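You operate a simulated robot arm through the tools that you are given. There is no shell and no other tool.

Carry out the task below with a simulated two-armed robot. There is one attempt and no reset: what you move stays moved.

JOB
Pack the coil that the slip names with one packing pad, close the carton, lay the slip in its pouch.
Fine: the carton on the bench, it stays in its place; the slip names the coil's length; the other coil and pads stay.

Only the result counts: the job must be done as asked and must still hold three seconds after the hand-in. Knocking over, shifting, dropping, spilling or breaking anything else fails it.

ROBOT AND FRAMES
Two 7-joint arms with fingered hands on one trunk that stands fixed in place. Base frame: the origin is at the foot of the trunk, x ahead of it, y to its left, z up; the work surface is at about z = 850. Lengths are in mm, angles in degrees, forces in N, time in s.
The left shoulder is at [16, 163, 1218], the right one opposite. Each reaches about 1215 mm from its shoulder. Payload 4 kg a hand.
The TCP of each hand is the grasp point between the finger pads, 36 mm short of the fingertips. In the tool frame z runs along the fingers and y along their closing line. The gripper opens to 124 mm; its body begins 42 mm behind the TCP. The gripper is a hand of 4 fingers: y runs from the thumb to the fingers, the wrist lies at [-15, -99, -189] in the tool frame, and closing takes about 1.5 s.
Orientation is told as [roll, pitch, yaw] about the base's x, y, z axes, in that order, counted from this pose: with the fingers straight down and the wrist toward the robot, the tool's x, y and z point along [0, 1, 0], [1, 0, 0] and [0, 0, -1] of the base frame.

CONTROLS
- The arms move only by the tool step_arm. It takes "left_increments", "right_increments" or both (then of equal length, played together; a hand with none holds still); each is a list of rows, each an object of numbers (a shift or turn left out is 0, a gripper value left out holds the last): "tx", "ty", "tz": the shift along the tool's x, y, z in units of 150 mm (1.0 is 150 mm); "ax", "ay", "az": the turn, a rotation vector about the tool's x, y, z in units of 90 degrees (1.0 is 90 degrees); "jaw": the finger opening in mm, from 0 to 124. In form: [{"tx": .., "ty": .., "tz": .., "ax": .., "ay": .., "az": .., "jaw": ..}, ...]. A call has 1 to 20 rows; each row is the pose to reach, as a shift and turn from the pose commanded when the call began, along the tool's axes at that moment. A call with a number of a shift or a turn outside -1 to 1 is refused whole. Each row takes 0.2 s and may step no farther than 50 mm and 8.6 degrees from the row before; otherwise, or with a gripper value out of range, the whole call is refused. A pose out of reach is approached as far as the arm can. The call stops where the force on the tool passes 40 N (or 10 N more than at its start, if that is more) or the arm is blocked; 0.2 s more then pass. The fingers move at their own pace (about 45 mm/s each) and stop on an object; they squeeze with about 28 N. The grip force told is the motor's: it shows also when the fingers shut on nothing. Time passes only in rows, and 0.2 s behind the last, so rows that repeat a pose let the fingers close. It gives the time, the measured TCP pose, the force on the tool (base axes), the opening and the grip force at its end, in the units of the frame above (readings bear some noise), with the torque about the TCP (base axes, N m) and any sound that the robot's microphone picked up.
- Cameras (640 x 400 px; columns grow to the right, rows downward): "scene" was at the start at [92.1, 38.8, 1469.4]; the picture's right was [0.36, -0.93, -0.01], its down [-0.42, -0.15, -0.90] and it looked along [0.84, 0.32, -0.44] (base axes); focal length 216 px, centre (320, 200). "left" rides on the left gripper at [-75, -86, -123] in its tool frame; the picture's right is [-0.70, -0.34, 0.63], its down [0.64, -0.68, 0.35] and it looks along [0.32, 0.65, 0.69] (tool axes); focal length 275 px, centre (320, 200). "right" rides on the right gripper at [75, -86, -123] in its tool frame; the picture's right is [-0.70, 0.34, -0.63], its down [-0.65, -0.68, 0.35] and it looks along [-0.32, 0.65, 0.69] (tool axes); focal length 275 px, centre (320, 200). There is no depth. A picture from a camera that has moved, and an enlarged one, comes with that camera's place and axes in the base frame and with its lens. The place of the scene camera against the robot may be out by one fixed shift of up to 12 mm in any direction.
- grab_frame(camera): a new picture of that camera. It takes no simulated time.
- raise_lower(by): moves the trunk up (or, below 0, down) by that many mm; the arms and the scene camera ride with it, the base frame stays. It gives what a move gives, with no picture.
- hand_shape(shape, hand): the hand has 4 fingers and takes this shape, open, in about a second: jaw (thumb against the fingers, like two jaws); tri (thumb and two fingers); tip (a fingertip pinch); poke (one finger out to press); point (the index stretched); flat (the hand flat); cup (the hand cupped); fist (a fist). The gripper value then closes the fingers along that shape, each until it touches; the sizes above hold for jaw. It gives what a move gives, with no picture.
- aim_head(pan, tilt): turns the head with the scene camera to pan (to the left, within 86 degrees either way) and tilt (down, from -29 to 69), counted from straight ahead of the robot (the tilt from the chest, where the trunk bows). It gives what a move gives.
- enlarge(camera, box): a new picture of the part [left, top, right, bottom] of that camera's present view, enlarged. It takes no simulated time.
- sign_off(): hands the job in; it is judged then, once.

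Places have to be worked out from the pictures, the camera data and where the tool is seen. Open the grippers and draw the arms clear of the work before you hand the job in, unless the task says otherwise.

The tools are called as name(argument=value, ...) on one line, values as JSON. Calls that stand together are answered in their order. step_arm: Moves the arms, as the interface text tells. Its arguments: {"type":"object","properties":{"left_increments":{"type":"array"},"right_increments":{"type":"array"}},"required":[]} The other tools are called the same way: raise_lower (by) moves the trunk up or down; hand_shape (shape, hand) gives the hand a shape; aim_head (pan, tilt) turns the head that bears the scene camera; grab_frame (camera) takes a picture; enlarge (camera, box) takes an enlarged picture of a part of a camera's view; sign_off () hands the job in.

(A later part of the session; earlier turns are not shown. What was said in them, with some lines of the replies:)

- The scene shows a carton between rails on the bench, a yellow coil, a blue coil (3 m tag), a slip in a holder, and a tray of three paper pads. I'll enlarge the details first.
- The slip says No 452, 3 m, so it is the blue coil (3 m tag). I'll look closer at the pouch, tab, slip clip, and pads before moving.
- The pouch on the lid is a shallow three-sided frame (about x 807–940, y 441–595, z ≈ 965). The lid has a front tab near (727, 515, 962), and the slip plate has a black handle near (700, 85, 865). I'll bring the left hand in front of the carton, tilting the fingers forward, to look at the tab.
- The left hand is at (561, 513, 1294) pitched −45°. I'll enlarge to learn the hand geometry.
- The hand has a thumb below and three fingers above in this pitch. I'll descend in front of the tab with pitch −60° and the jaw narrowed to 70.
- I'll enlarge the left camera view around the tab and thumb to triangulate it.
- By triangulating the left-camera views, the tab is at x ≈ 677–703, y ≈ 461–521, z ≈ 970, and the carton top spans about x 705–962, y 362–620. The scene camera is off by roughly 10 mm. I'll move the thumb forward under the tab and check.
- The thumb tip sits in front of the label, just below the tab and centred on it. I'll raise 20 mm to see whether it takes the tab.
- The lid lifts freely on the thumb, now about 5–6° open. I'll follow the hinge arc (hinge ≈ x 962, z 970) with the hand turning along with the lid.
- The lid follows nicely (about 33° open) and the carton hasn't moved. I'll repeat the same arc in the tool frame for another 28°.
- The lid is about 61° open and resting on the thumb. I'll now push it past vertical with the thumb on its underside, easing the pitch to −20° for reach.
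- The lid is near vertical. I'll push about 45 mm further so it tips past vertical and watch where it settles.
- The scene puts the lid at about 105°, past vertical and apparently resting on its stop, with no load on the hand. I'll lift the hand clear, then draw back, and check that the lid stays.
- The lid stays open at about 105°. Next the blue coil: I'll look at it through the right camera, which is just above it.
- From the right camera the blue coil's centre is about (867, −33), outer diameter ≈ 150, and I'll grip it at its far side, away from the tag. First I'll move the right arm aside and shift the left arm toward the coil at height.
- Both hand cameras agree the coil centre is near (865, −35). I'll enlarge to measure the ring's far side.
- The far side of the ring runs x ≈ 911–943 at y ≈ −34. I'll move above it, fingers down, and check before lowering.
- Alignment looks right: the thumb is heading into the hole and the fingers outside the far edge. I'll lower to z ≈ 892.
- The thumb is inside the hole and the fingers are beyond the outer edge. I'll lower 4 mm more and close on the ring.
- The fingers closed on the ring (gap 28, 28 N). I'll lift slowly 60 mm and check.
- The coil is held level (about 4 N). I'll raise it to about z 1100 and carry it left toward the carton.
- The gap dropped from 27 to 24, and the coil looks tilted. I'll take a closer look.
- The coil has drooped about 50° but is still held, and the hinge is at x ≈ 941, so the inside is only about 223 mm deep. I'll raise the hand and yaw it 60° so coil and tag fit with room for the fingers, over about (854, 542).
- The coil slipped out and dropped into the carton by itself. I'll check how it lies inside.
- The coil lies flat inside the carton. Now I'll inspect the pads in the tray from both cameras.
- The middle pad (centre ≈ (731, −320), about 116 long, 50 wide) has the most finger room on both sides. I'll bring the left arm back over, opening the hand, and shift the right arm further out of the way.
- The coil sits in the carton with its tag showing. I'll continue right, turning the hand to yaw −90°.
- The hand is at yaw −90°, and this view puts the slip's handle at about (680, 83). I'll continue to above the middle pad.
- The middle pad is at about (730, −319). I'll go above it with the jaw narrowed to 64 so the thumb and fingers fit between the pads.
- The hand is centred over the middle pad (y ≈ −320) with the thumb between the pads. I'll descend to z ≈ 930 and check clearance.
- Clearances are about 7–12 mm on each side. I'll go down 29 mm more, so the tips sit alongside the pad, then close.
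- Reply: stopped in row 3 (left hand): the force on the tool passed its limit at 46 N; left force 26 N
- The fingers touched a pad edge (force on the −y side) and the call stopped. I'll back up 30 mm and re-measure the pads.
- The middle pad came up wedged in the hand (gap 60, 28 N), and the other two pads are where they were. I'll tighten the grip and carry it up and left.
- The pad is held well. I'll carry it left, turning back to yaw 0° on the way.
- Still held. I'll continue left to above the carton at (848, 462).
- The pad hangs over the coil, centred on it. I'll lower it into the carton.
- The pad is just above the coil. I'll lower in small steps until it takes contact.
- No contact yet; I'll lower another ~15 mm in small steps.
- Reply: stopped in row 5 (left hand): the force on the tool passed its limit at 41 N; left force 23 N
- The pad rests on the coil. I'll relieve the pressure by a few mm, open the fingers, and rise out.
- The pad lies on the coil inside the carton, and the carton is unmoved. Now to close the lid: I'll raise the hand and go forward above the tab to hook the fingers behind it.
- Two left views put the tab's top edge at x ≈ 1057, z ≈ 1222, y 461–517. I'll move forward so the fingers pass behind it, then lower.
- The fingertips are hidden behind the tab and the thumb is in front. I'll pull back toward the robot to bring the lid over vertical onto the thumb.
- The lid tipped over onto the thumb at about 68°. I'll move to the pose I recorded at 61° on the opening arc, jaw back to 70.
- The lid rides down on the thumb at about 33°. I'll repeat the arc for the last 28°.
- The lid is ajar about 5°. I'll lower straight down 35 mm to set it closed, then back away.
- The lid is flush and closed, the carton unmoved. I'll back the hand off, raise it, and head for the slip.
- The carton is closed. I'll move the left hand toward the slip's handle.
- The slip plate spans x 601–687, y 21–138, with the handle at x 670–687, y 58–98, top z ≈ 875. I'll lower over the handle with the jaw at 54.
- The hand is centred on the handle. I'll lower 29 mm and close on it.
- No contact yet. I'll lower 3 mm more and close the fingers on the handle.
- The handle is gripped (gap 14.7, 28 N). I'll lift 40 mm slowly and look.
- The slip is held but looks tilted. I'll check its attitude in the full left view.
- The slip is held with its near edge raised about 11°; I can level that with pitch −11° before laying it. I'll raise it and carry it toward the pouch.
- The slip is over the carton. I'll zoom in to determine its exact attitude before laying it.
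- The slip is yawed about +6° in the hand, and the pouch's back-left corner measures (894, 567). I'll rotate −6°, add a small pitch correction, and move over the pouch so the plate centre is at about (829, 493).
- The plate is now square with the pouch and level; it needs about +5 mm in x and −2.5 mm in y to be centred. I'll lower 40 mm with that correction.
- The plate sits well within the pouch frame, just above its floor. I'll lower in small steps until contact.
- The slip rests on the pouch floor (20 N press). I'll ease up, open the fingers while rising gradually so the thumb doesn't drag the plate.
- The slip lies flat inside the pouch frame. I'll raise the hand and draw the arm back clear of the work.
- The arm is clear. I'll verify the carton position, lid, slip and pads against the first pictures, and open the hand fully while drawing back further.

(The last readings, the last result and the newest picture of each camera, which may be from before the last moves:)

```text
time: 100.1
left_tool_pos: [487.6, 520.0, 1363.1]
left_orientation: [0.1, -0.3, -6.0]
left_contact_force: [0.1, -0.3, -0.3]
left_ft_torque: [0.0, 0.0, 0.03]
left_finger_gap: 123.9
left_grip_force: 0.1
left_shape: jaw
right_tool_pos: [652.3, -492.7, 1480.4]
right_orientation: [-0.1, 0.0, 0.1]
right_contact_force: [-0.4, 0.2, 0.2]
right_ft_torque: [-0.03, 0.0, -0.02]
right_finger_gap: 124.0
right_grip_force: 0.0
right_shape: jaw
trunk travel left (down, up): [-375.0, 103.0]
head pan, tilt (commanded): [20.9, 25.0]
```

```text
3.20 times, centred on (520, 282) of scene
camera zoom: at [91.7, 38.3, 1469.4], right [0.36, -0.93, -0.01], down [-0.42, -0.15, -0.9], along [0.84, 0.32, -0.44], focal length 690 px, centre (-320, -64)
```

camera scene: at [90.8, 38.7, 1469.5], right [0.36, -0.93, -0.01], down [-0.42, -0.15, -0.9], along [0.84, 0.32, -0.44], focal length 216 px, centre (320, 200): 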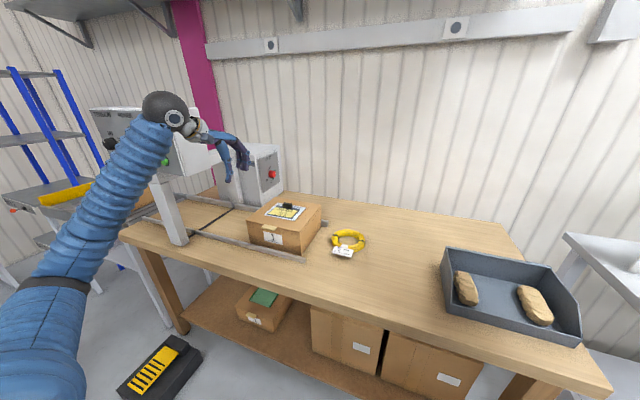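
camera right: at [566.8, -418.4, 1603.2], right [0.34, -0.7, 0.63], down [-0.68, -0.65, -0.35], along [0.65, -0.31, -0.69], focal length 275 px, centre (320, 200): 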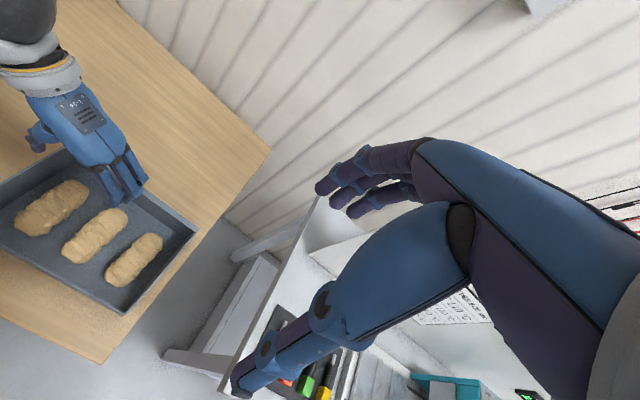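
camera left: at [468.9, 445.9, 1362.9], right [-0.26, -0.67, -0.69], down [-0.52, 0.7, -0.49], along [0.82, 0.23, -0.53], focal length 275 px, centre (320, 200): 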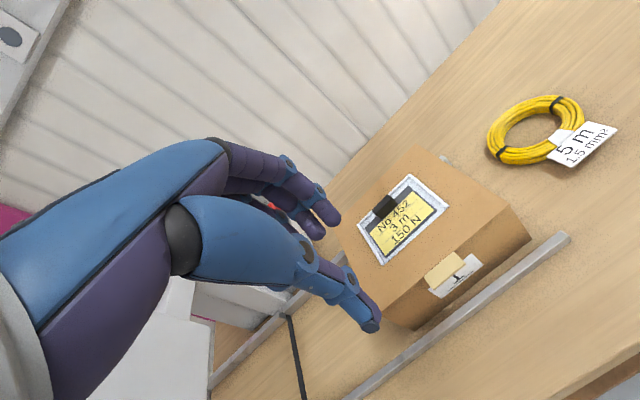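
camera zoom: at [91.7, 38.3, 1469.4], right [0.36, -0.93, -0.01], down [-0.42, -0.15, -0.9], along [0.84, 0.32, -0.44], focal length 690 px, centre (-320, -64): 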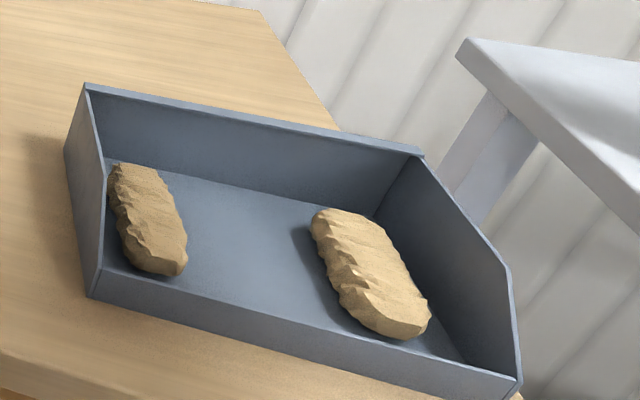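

The other pads and yellow coil are in place, and the lid is shut with the slip in the pouch. The carton's image looks shifted a few pixels from the start, so I'll return the left hand to its starting pose to compare the exact same view.

step_arm(left_increments=[{"tx": -0.1, "ty": -0.08, "tz": -0.13, "az": -0.016}, {"tx": -0.2, "ty": -0.17, "tz": -0.27, "az": -0.033}, {"tx": -0.3, "ty": -0.25, "tz": -0.41, "az": -0.05}, {"tx": -0.416, "ty": -0.337, "tz": -0.545, "az": -0.0667}, {"tx": -0.416, "ty": -0.337, "tz": -0.545, "az": -0.0667}])

enlarge(camera="left", box=[320, 120, 480, 220])

enlarge(camera="left", box=[300, 80, 640, 292])

```text
time: 101.3
left_tool_pos: [432.0, 463.4, 1443.2]
left_orientation: [0.1, -0.4, 0.1]
left_contact_force: [0.3, -0.6, 0.1]
left_ft_torque: [-0.02, 0.0, -0.02]
left_finger_gap: 123.5
left_grip_force: 0.0
left_shape: jaw
right_tool_pos: [652.7, -491.9, 1480.4]
right_orientation: [-0.1, 0.0, 0.1]
right_contact_force: [-0.1, -0.2, 0.2]
right_ft_torque: [-0.01, 0.01, 0.0]
right_finger_gap: 123.5
right_grip_force: 0.1
right_shape: jaw
trunk travel left (down, up): [-375.0, 103.0]
head pan, tilt (commanded): [20.9, 25.0]
```

```text
4.00 times, centred on (400, 170) of left
camera zoom: at [346.4, 388.0, 1566.1], right [-0.33, -0.7, -0.64], down [-0.68, 0.64, -0.35], along [0.65, 0.32, -0.69], focal length 1101 px, centre (0, 320)
```

zoom: 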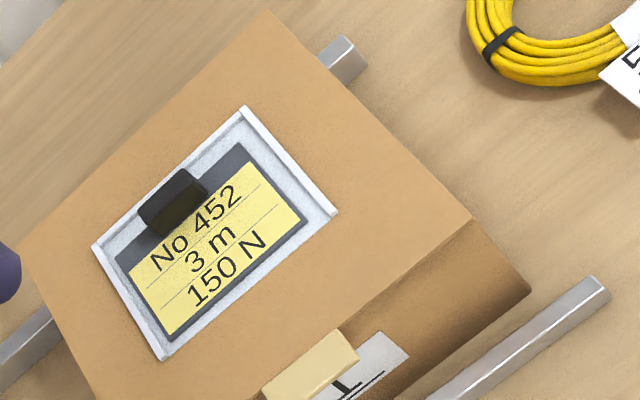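

```text
1.88 times, centred on (470, 186) of left
camera zoom: at [346.4, 388.0, 1566.1], right [-0.33, -0.7, -0.64], down [-0.68, 0.64, -0.35], along [0.65, 0.32, -0.69], focal length 518 px, centre (38, 226)
```

zoom: 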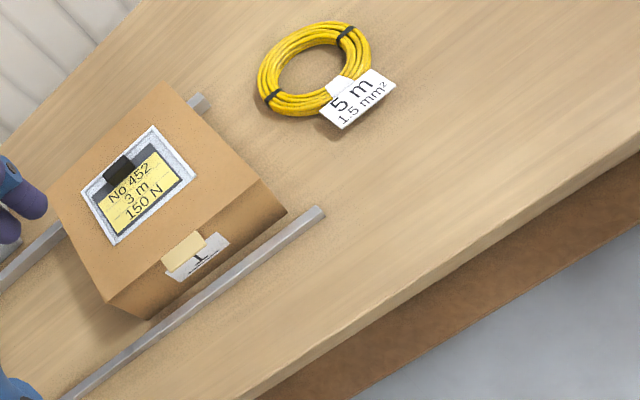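

Comparing the same view, static features and the carton differ: the carton slid about +11 mm in x when my thumb first nudged its front wall. I'll pull it back gently by its tab, so I return to the pose in front of the tab.

step_arm(left_increments=[{"tx": 0.032, "ty": 0.143, "tz": 0.167, "ax": -0.083}, {"tx": 0.063, "ty": 0.287, "tz": 0.333, "ax": -0.167}, {"tx": 0.095, "ty": 0.43, "tz": 0.5, "ax": -0.25}, {"tx": 0.127, "ty": 0.573, "tz": 0.667, "ax": -0.333}, {"tx": 0.158, "ty": 0.717, "tz": 0.833, "ax": -0.417}, {"tx": 0.19, "ty": 0.86, "tz": 1.0, "ax": -0.497}])

step_arm(left_increments=[{"ty": -0.153, "tz": 0.2, "ax": -0.042}, {"ty": -0.306, "tz": 0.4, "ax": -0.083}, {"ty": -0.46, "tz": 0.6, "ax": -0.125}, {"ty": -0.613, "tz": 0.801, "ax": -0.167}])

step_arm(left_increments=[{"ty": -0.153, "tz": 0.135, "jaw": 70}, {"ty": -0.306, "tz": 0.27, "jaw": 70}, {"ty": -0.46, "tz": 0.404, "jaw": 70}, {"ty": -0.613, "tz": 0.538, "jaw": 70}, {"ty": -0.766, "tz": 0.673, "jaw": 70}, {"ty": -0.766, "tz": 0.673, "jaw": 70}])

enlarge(camera="left", box=[220, 120, 560, 400])

enlarge(camera="scene", box=[230, 190, 320, 246])

```text
time: 102.7
left_tool_pos: [560.2, 491.2, 1294.7]
left_orientation: [0.0, -45.1, 0.2]
left_contact_force: [0.0, 0.6, 0.2]
left_ft_torque: [-0.02, -0.01, -0.03]
left_finger_gap: 123.9
left_grip_force: 0.0
left_shape: jaw
right_tool_pos: [652.4, -490.8, 1479.5]
right_orientation: [0.0, 0.0, 0.1]
right_contact_force: [-0.8, 0.0, 0.3]
right_ft_torque: [-0.01, 0.01, -0.02]
right_finger_gap: 123.8
right_grip_force: 0.0
right_shape: jaw
trunk travel left (down, up): [-375.0, 103.0]
head pan, tilt (commanded): [20.9, 25.0]
```

```text
time: 103.7
left_tool_pos: [581.8, 493.8, 1144.2]
left_orientation: [0.1, -60.1, 0.1]
left_contact_force: [0.5, 0.3, -0.7]
left_ft_torque: [0.0, 0.02, 0.0]
left_finger_gap: 123.7
left_grip_force: 0.1
left_shape: jaw
right_tool_pos: [653.2, -490.2, 1481.2]
right_orientation: [-0.1, 0.1, 0.1]
right_contact_force: [-0.1, 0.1, 0.0]
right_ft_torque: [0.01, -0.01, -0.01]
right_finger_gap: 123.6
right_grip_force: 0.1
right_shape: jaw
trunk travel left (down, up): [-375.0, 103.0]
head pan, tilt (commanded): [20.9, 25.0]
```

```text
time: 105.1
left_tool_pos: [612.5, 493.5, 994.5]
left_orientation: [0.2, -60.1, -0.2]
left_contact_force: [0.1, 1.2, -0.3]
left_ft_torque: [0.02, 0.02, 0.02]
left_finger_gap: 70.6
left_grip_force: 0.2
left_shape: jaw
right_tool_pos: [651.6, -491.9, 1481.8]
right_orientation: [0.0, 0.0, 0.0]
right_contact_force: [0.1, -0.2, -0.2]
right_ft_torque: [0.01, 0.0, -0.04]
right_finger_gap: 123.7
right_grip_force: 0.0
right_shape: jaw
trunk travel left (down, up): [-375.0, 103.0]
head pan, tilt (commanded): [20.9, 25.0]
```

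```text
1.43 times, centred on (390, 260) of left
camera zoom: at [463.5, 417.7, 981.5], right [0.38, -0.69, -0.61], down [-0.04, 0.65, -0.76], along [0.92, 0.32, 0.22], focal length 393 px, centre (220, 114)
```

zoom: 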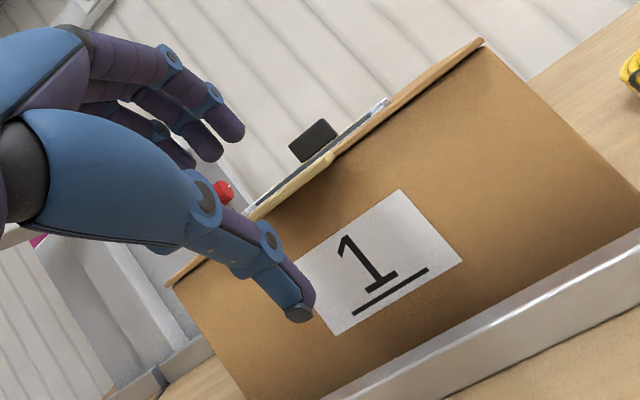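

```text
7.11 times, centred on (275, 218) of scene
camera zoom: at [91.7, 38.3, 1469.5], right [0.36, -0.93, -0.01], down [-0.42, -0.15, -0.9], along [0.84, 0.32, -0.44], focal length 1532 px, centre (640, 72)
```

zoom: 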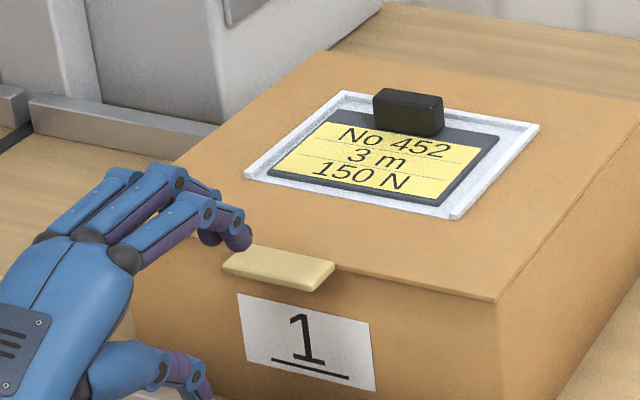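

The lid's front edge is now at x ≈ 713 (was ≈ 703). I'll move in with the thumb below the tab and the fingers above, without touching the wall.

step_arm(left_increments=[{"tx": -0.004, "ty": 0.056, "tz": 0.118}, {"tx": -0.009, "ty": 0.113, "tz": 0.235}, {"tx": -0.013, "ty": 0.169, "tz": 0.353}, {"tx": -0.013, "ty": 0.169, "tz": 0.353}])

enlarge(camera="left", box=[220, 120, 560, 400])

enlarge(camera="scene", box=[240, 190, 330, 246])

```text
time: 106.1
left_tool_pos: [671.7, 492.3, 990.5]
left_orientation: [0.2, -60.2, 0.0]
left_contact_force: [0.3, 0.5, -0.2]
left_ft_torque: [0.01, 0.03, -0.01]
left_finger_gap: 70.5
left_grip_force: 0.0
left_shape: jaw
right_tool_pos: [652.4, -492.7, 1479.4]
right_orientation: [0.0, 0.0, 0.0]
right_contact_force: [-0.4, 0.0, -0.2]
right_ft_torque: [0.0, -0.01, 0.01]
right_finger_gap: 123.6
right_grip_force: 0.0
right_shape: jaw
trunk travel left (down, up): [-375.0, 103.0]
head pan, tilt (commanded): [20.9, 25.0]
```

```text
1.43 times, centred on (390, 260) of left
camera zoom: at [521.6, 416.8, 976.8], right [0.38, -0.69, -0.61], down [-0.04, 0.65, -0.76], along [0.92, 0.32, 0.22], focal length 393 px, centre (220, 114)
```

zoom: 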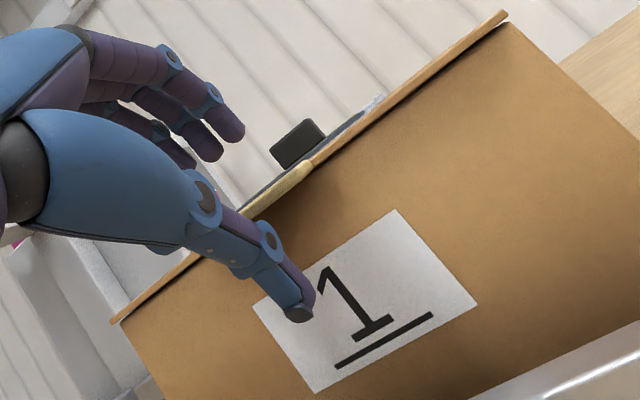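

```text
7.11 times, centred on (285, 218) of scene
camera zoom: at [91.6, 38.4, 1469.4], right [0.36, -0.93, -0.01], down [-0.42, -0.15, -0.9], along [0.84, 0.32, -0.44], focal length 1532 px, centre (569, 72)
```

zoom: 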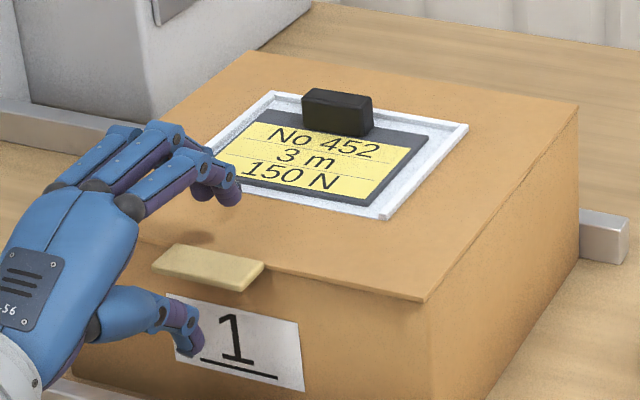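

The carton didn't move on approach. I'll close thumb and fingers on the tab.

step_arm(left_increments=[{"jaw": 40}, {"jaw": 20}, {"jaw": 5}, {"jaw": 5}, {"jaw": 5}, {"jaw": 5}])

enlarge(camera="left", box=[220, 120, 560, 400])

enlarge(camera="scene", box=[240, 190, 330, 246])

```text
time: 107.5
left_tool_pos: [670.8, 492.0, 989.8]
left_orientation: [0.1, -60.2, -0.1]
left_contact_force: [-6.7, -0.6, 0.4]
left_ft_torque: [0.06, -0.34, -0.05]
left_finger_gap: 14.2
left_grip_force: 28.1
left_shape: jaw
right_tool_pos: [651.1, -493.1, 1480.9]
right_orientation: [0.0, 0.0, 0.1]
right_contact_force: [-0.5, -0.9, 0.7]
right_ft_torque: [0.0, 0.01, 0.0]
right_finger_gap: 123.9
right_grip_force: 0.0
right_shape: jaw
trunk travel left (down, up): [-375.0, 103.0]
head pan, tilt (commanded): [20.9, 25.0]
```

```text
1.43 times, centred on (390, 260) of left
camera zoom: at [521.0, 416.9, 976.8], right [0.38, -0.69, -0.61], down [-0.04, 0.65, -0.76], along [0.92, 0.32, 0.22], focal length 393 px, centre (220, 114)
```

zoom: 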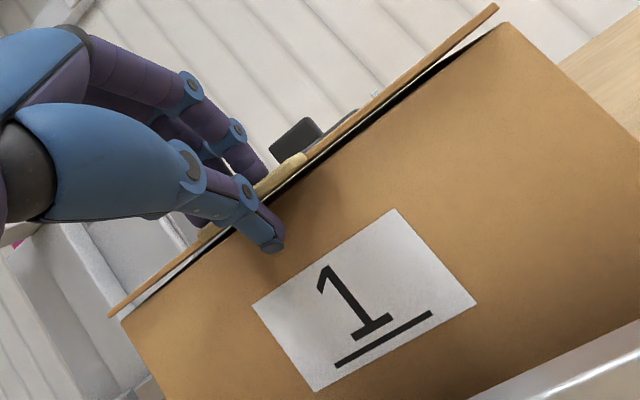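

```text
7.11 times, centred on (285, 218) of scene
camera zoom: at [91.3, 38.6, 1469.4], right [0.36, -0.93, -0.01], down [-0.42, -0.15, -0.9], along [0.84, 0.32, -0.44], focal length 1532 px, centre (569, 72)
```

zoom: 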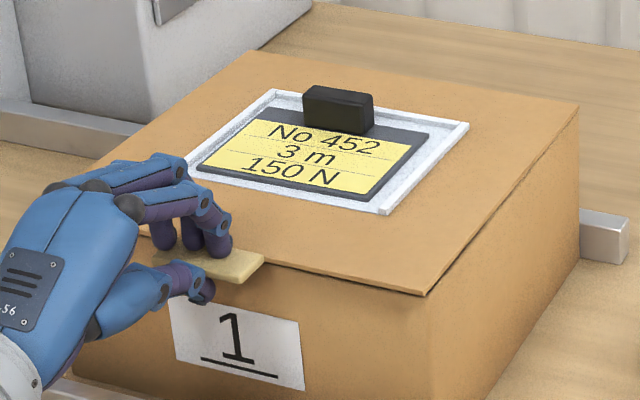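

The tab is pinched (lid raised only a few mm). I'll pull straight back 12 mm.

step_arm(left_increments=[{"ty": -0.01, "tz": -0.0173}, {"ty": -0.02, "tz": -0.0346}, {"ty": -0.03, "tz": -0.052}, {"ty": -0.04, "tz": -0.0693}, {"ty": -0.04, "tz": -0.0693}])

enlarge(camera="scene", box=[240, 190, 330, 246])

enlarge(camera="left", box=[220, 120, 560, 400])

```text
time: 108.7
left_tool_pos: [658.0, 490.0, 988.4]
left_orientation: [0.1, -60.1, -0.1]
left_contact_force: [4.1, -1.2, 0.8]
left_ft_torque: [0.06, -0.39, -0.04]
left_finger_gap: 12.3
left_grip_force: 28.2
left_shape: jaw
right_tool_pos: [650.8, -492.2, 1479.9]
right_orientation: [-0.1, 0.0, 0.0]
right_contact_force: [-1.0, 0.0, 0.4]
right_ft_torque: [0.02, 0.0, -0.01]
right_finger_gap: 123.8
right_grip_force: 0.1
right_shape: jaw
trunk travel left (down, up): [-375.0, 103.0]
head pan, tilt (commanded): [20.9, 25.0]
```

```text
7.11 times, centred on (285, 218) of scene
camera zoom: at [92.4, 38.5, 1469.4], right [0.36, -0.93, -0.01], down [-0.42, -0.15, -0.9], along [0.84, 0.32, -0.44], focal length 1532 px, centre (569, 72)
```

zoom: 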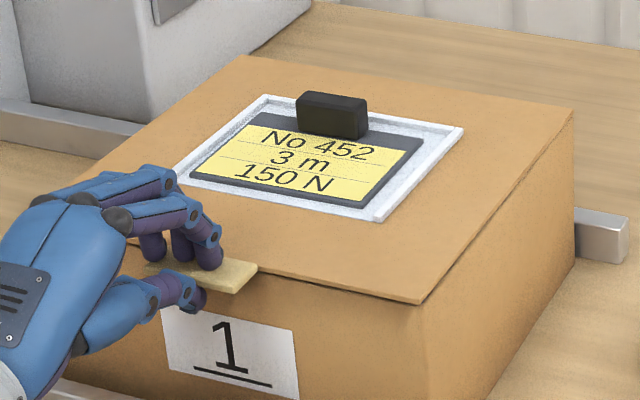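

```text
1.43 times, centred on (390, 260) of left
camera zoom: at [509.6, 415.5, 976.0], right [0.38, -0.69, -0.61], down [-0.04, 0.65, -0.76], along [0.92, 0.32, 0.22], focal length 393 px, centre (220, 114)
```

zoom: 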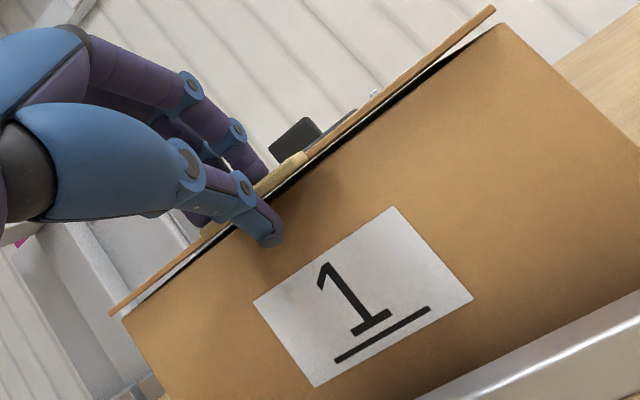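

The pouch and lid corners are back at their starting pixel positions, so the carton is back in place. I'll lower a few mm to seat the lid, open the hand, and check.

step_arm(left_increments=[{"ty": -0.012, "tz": 0.007}, {"ty": -0.026, "tz": 0.015}, {"ty": -0.026, "tz": 0.015, "jaw": 30}, {"ty": -0.026, "tz": 0.015, "jaw": 50}, {"ty": -0.026, "tz": 0.015, "jaw": 70}, {"ty": -0.026, "tz": 0.015, "jaw": 70}, {"ty": -0.026, "tz": 0.015, "jaw": 70}])

enlarge(camera="scene", box=[240, 190, 330, 246])

enlarge(camera="left", box=[220, 120, 560, 400])

```text
time: 110.3
left_tool_pos: [657.8, 491.7, 984.5]
left_orientation: [0.3, -60.1, -0.1]
left_contact_force: [-0.1, 0.9, -0.1]
left_ft_torque: [-0.01, 0.01, -0.02]
left_finger_gap: 69.5
left_grip_force: 0.0
left_shape: jaw
right_tool_pos: [652.2, -492.1, 1480.9]
right_orientation: [0.1, 0.0, 0.0]
right_contact_force: [0.3, -0.3, -0.1]
right_ft_torque: [-0.01, 0.0, -0.03]
right_finger_gap: 123.9
right_grip_force: 0.2
right_shape: jaw
trunk travel left (down, up): [-375.0, 103.0]
head pan, tilt (commanded): [20.9, 25.0]
```

```text
7.11 times, centred on (285, 218) of scene
camera zoom: at [92.1, 38.5, 1469.4], right [0.36, -0.93, -0.01], down [-0.42, -0.15, -0.9], along [0.84, 0.32, -0.44], focal length 1532 px, centre (569, 72)
```

zoom: 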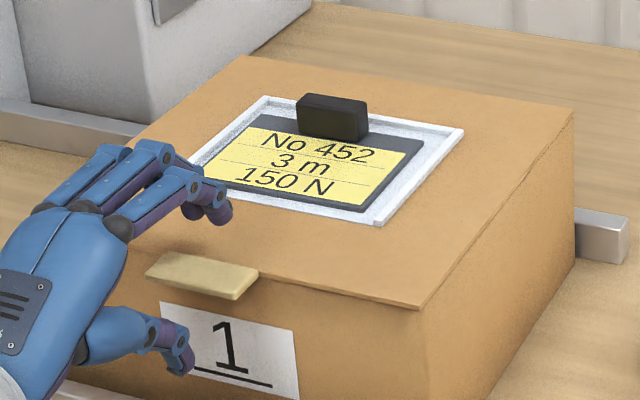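

```text
1.43 times, centred on (390, 260) of left
camera zoom: at [509.8, 415.9, 971.5], right [0.38, -0.69, -0.61], down [-0.04, 0.65, -0.76], along [0.92, 0.32, 0.22], focal length 393 px, centre (220, 114)
```

zoom: 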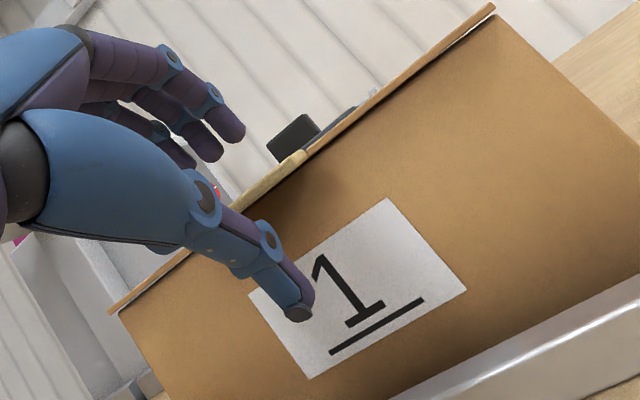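

The carton corners now match the first picture within 1–2 px, lid flat, slip in the pouch. I'll back the hand out and draw it clear.

step_arm(left_increments=[{"ty": -0.06, "tz": -0.1}, {"ty": -0.14, "tz": -0.24}, {"ty": -0.22, "tz": -0.38}, {"ty": -0.29, "tz": -0.5}, {"ty": -0.15, "tz": -0.6}, {"ty": 0.02, "tz": -0.7}, {"ty": 0.2, "tz": -0.8}, {"ty": 0.37, "tz": -0.9}])

step_arm(left_increments=[{"ty": 0.12, "tz": -0.14, "ax": 0.083, "jaw": 124}, {"ty": 0.24, "tz": -0.28, "ax": 0.167}, {"ty": 0.36, "tz": -0.42, "ax": 0.25}, {"ty": 0.48, "tz": -0.56, "ax": 0.333}, {"ty": 0.6, "tz": -0.7, "ax": 0.417}, {"ty": 0.72, "tz": -0.84, "ax": 0.5}, {"ty": 0.84, "tz": -0.92, "ax": 0.583}, {"ty": 0.96, "tz": -1.0, "ax": 0.667}])

grab_frame(camera="scene")

enlarge(camera="scene", box=[240, 190, 330, 246])

grab_frame(camera="left")

```text
time: 112.1
left_tool_pos: [569.0, 488.8, 1101.6]
left_orientation: [0.3, -60.1, -0.2]
left_contact_force: [0.3, -0.4, 0.0]
left_ft_torque: [0.0, -0.02, 0.02]
left_finger_gap: 69.9
left_grip_force: 0.0
left_shape: jaw
right_tool_pos: [651.3, -492.9, 1481.5]
right_orientation: [-0.1, 0.1, 0.0]
right_contact_force: [0.1, -0.2, 0.7]
right_ft_torque: [-0.02, 0.0, 0.0]
right_finger_gap: 123.6
right_grip_force: 0.2
right_shape: jaw
trunk travel left (down, up): [-375.0, 103.0]
head pan, tilt (commanded): [20.9, 25.0]
```

```text
time: 113.9
left_tool_pos: [511.4, 495.5, 1298.5]
left_orientation: [-0.3, 0.1, 0.1]
left_contact_force: [-1.4, 0.2, -0.1]
left_ft_torque: [-0.02, 0.0, -0.02]
left_finger_gap: 124.1
left_grip_force: 0.0
left_shape: jaw
left hand out of reach, approached as far as the arm can: row 6, 7
right_tool_pos: [653.8, -485.4, 1481.0]
right_orientation: [-0.1, 0.2, 0.2]
right_contact_force: [0.3, 0.5, -1.0]
right_ft_torque: [-0.07, 0.04, -0.01]
right_finger_gap: 123.8
right_grip_force: 0.0
right_shape: jaw
trunk travel left (down, up): [-375.0, 103.0]
head pan, tilt (commanded): [20.9, 25.0]
```

```text
taken
camera scene: at [93.7, 43.6, 1469.0], right [0.36, -0.93, -0.01], down [-0.42, -0.15, -0.89], along [0.83, 0.32, -0.45], focal length 216 px, centre (320, 200)
```

scene: 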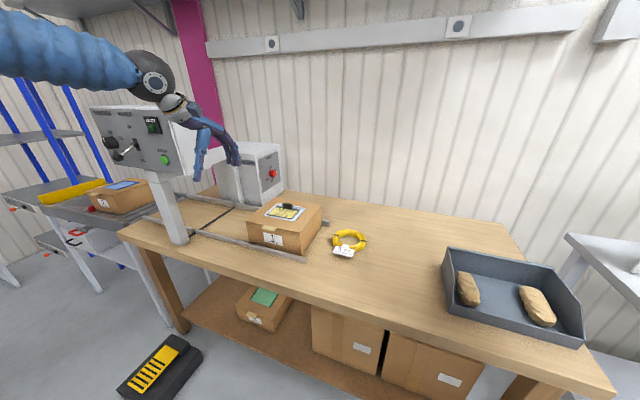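

```text
7.11 times, centred on (285, 218) of scene
camera zoom: at [93.7, 43.6, 1469.0], right [0.36, -0.93, -0.01], down [-0.42, -0.15, -0.89], along [0.83, 0.32, -0.45], focal length 1532 px, centre (569, 72)
```

zoom: 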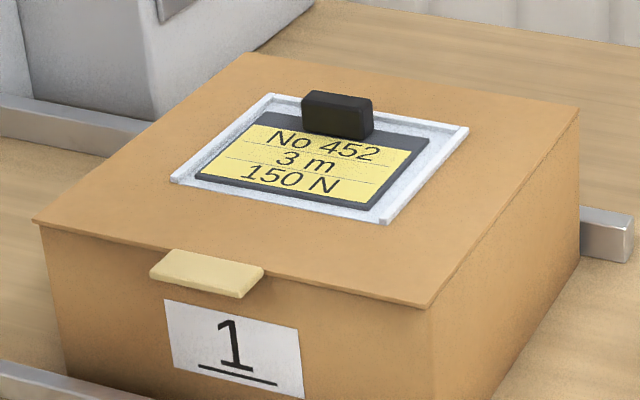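

```text
taken
camera left: at [427.0, 421.6, 1420.7], right [-0.34, -0.7, -0.63], down [-0.68, 0.64, -0.35], along [0.65, 0.31, -0.69], focal length 275 px, centre (320, 200)
```

left: 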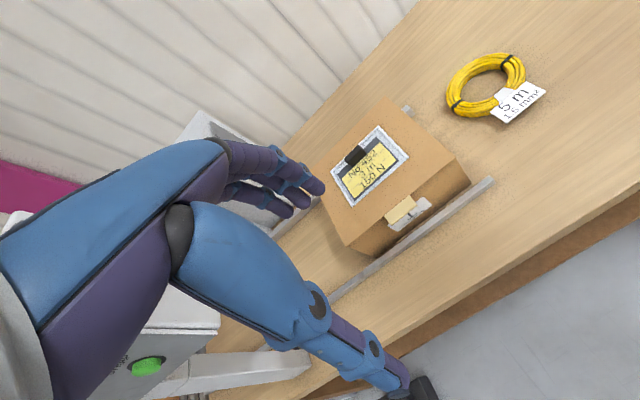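

The left arm flipped its elbow near the fold limit on the way back. I'll let things settle and check that nothing was touched.

step_arm(left_increments=[{"tz": 0.0}, {"tz": 0.0}, {"tz": 0.0}, {"tz": 0.0}, {"tz": 0.0}])

enlarge(camera="scene", box=[0, 0, 260, 240])

enlarge(camera="scene", box=[240, 190, 330, 246])

enlarge(camera="scene", box=[420, 220, 620, 345])

```text
time: 115.1
left_tool_pos: [510.9, 489.9, 1300.5]
left_orientation: [0.0, -0.1, 0.2]
left_contact_force: [0.3, 0.2, 0.1]
left_ft_torque: [0.03, 0.01, -0.01]
left_finger_gap: 124.0
left_grip_force: 0.0
left_shape: jaw
right_tool_pos: [651.6, -493.4, 1480.4]
right_orientation: [0.0, 0.1, 0.1]
right_contact_force: [0.5, 0.5, -0.4]
right_ft_torque: [0.01, 0.0, 0.01]
right_finger_gap: 124.0
right_grip_force: 0.1
right_shape: jaw
trunk travel left (down, up): [-375.0, 103.0]
head pan, tilt (commanded): [20.9, 25.0]
```

```text
1.67 times, centred on (130, 120) of scene
camera zoom: at [92.0, 38.1, 1469.4], right [0.36, -0.93, -0.01], down [-0.42, -0.15, -0.9], along [0.84, 0.32, -0.44], focal length 359 px, centre (637, 333)
```

zoom: 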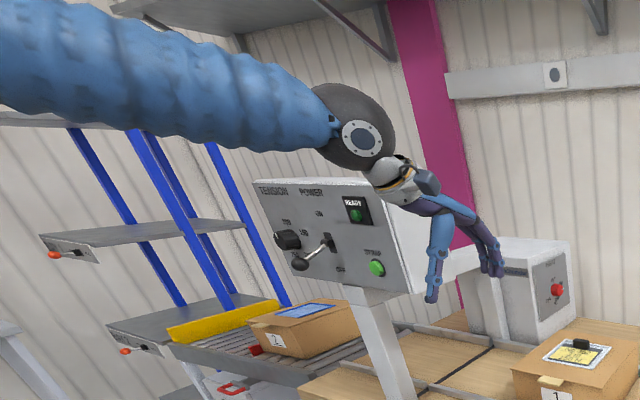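

```text
7.11 times, centred on (285, 218) of scene
camera zoom: at [92.0, 38.1, 1469.4], right [0.36, -0.93, -0.01], down [-0.42, -0.15, -0.9], along [0.84, 0.32, -0.44], focal length 1532 px, centre (569, 72)
```

zoom: 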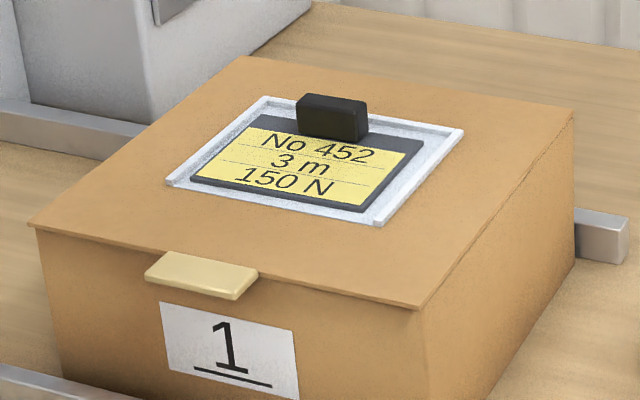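

```text
3.20 times, centred on (520, 282) of scene
camera zoom: at [92.0, 38.1, 1469.4], right [0.36, -0.93, -0.01], down [-0.42, -0.15, -0.9], along [0.84, 0.32, -0.44], focal length 690 px, centre (-320, -64)
```

zoom: 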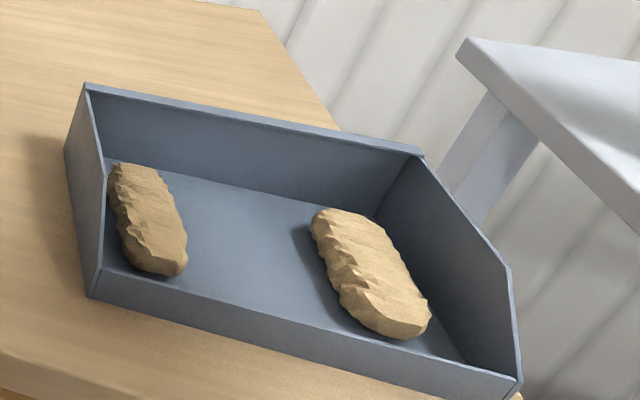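

All is in place: the carton's corners match the first picture, the lid is shut, and the slip lies in the pouch. The other pads and the yellow coil are untouched, the control panel is unchanged, and both hands are open and clear with no contact forces. I'm handing the job in.

sign_off()

```text
The job is handed in.
```

The job is handed in. The blue 3 m coil the slip names is in the carton with one packing pad on top, the lid is shut, and the slip lies flat in its pouch. I don't know the verdict, since sign-off only confirmed the hand-in.

A few things did not go cleanly along the way:

- **Coil drop:** the coil slipped out of the fingers over the open carton and fell in. It landed flat with its tag up.
- **Pad grasp:** the fingers hit a pad edge at 46 N before the middle pad came up. The other two pads look unmoved in the pictures.
- **Carton shift:** opening the lid nudged the carton about 11 mm back. I pulled it back by its tab, and its corners now match the first picture to within 1–2 pixels.
- **Left arm swing:** on its last move away, the left arm swung its elbow up near the limit of its fold. The pictures show nothing touched.

The yellow coil is where it was. Both hands are open and clear of the work.
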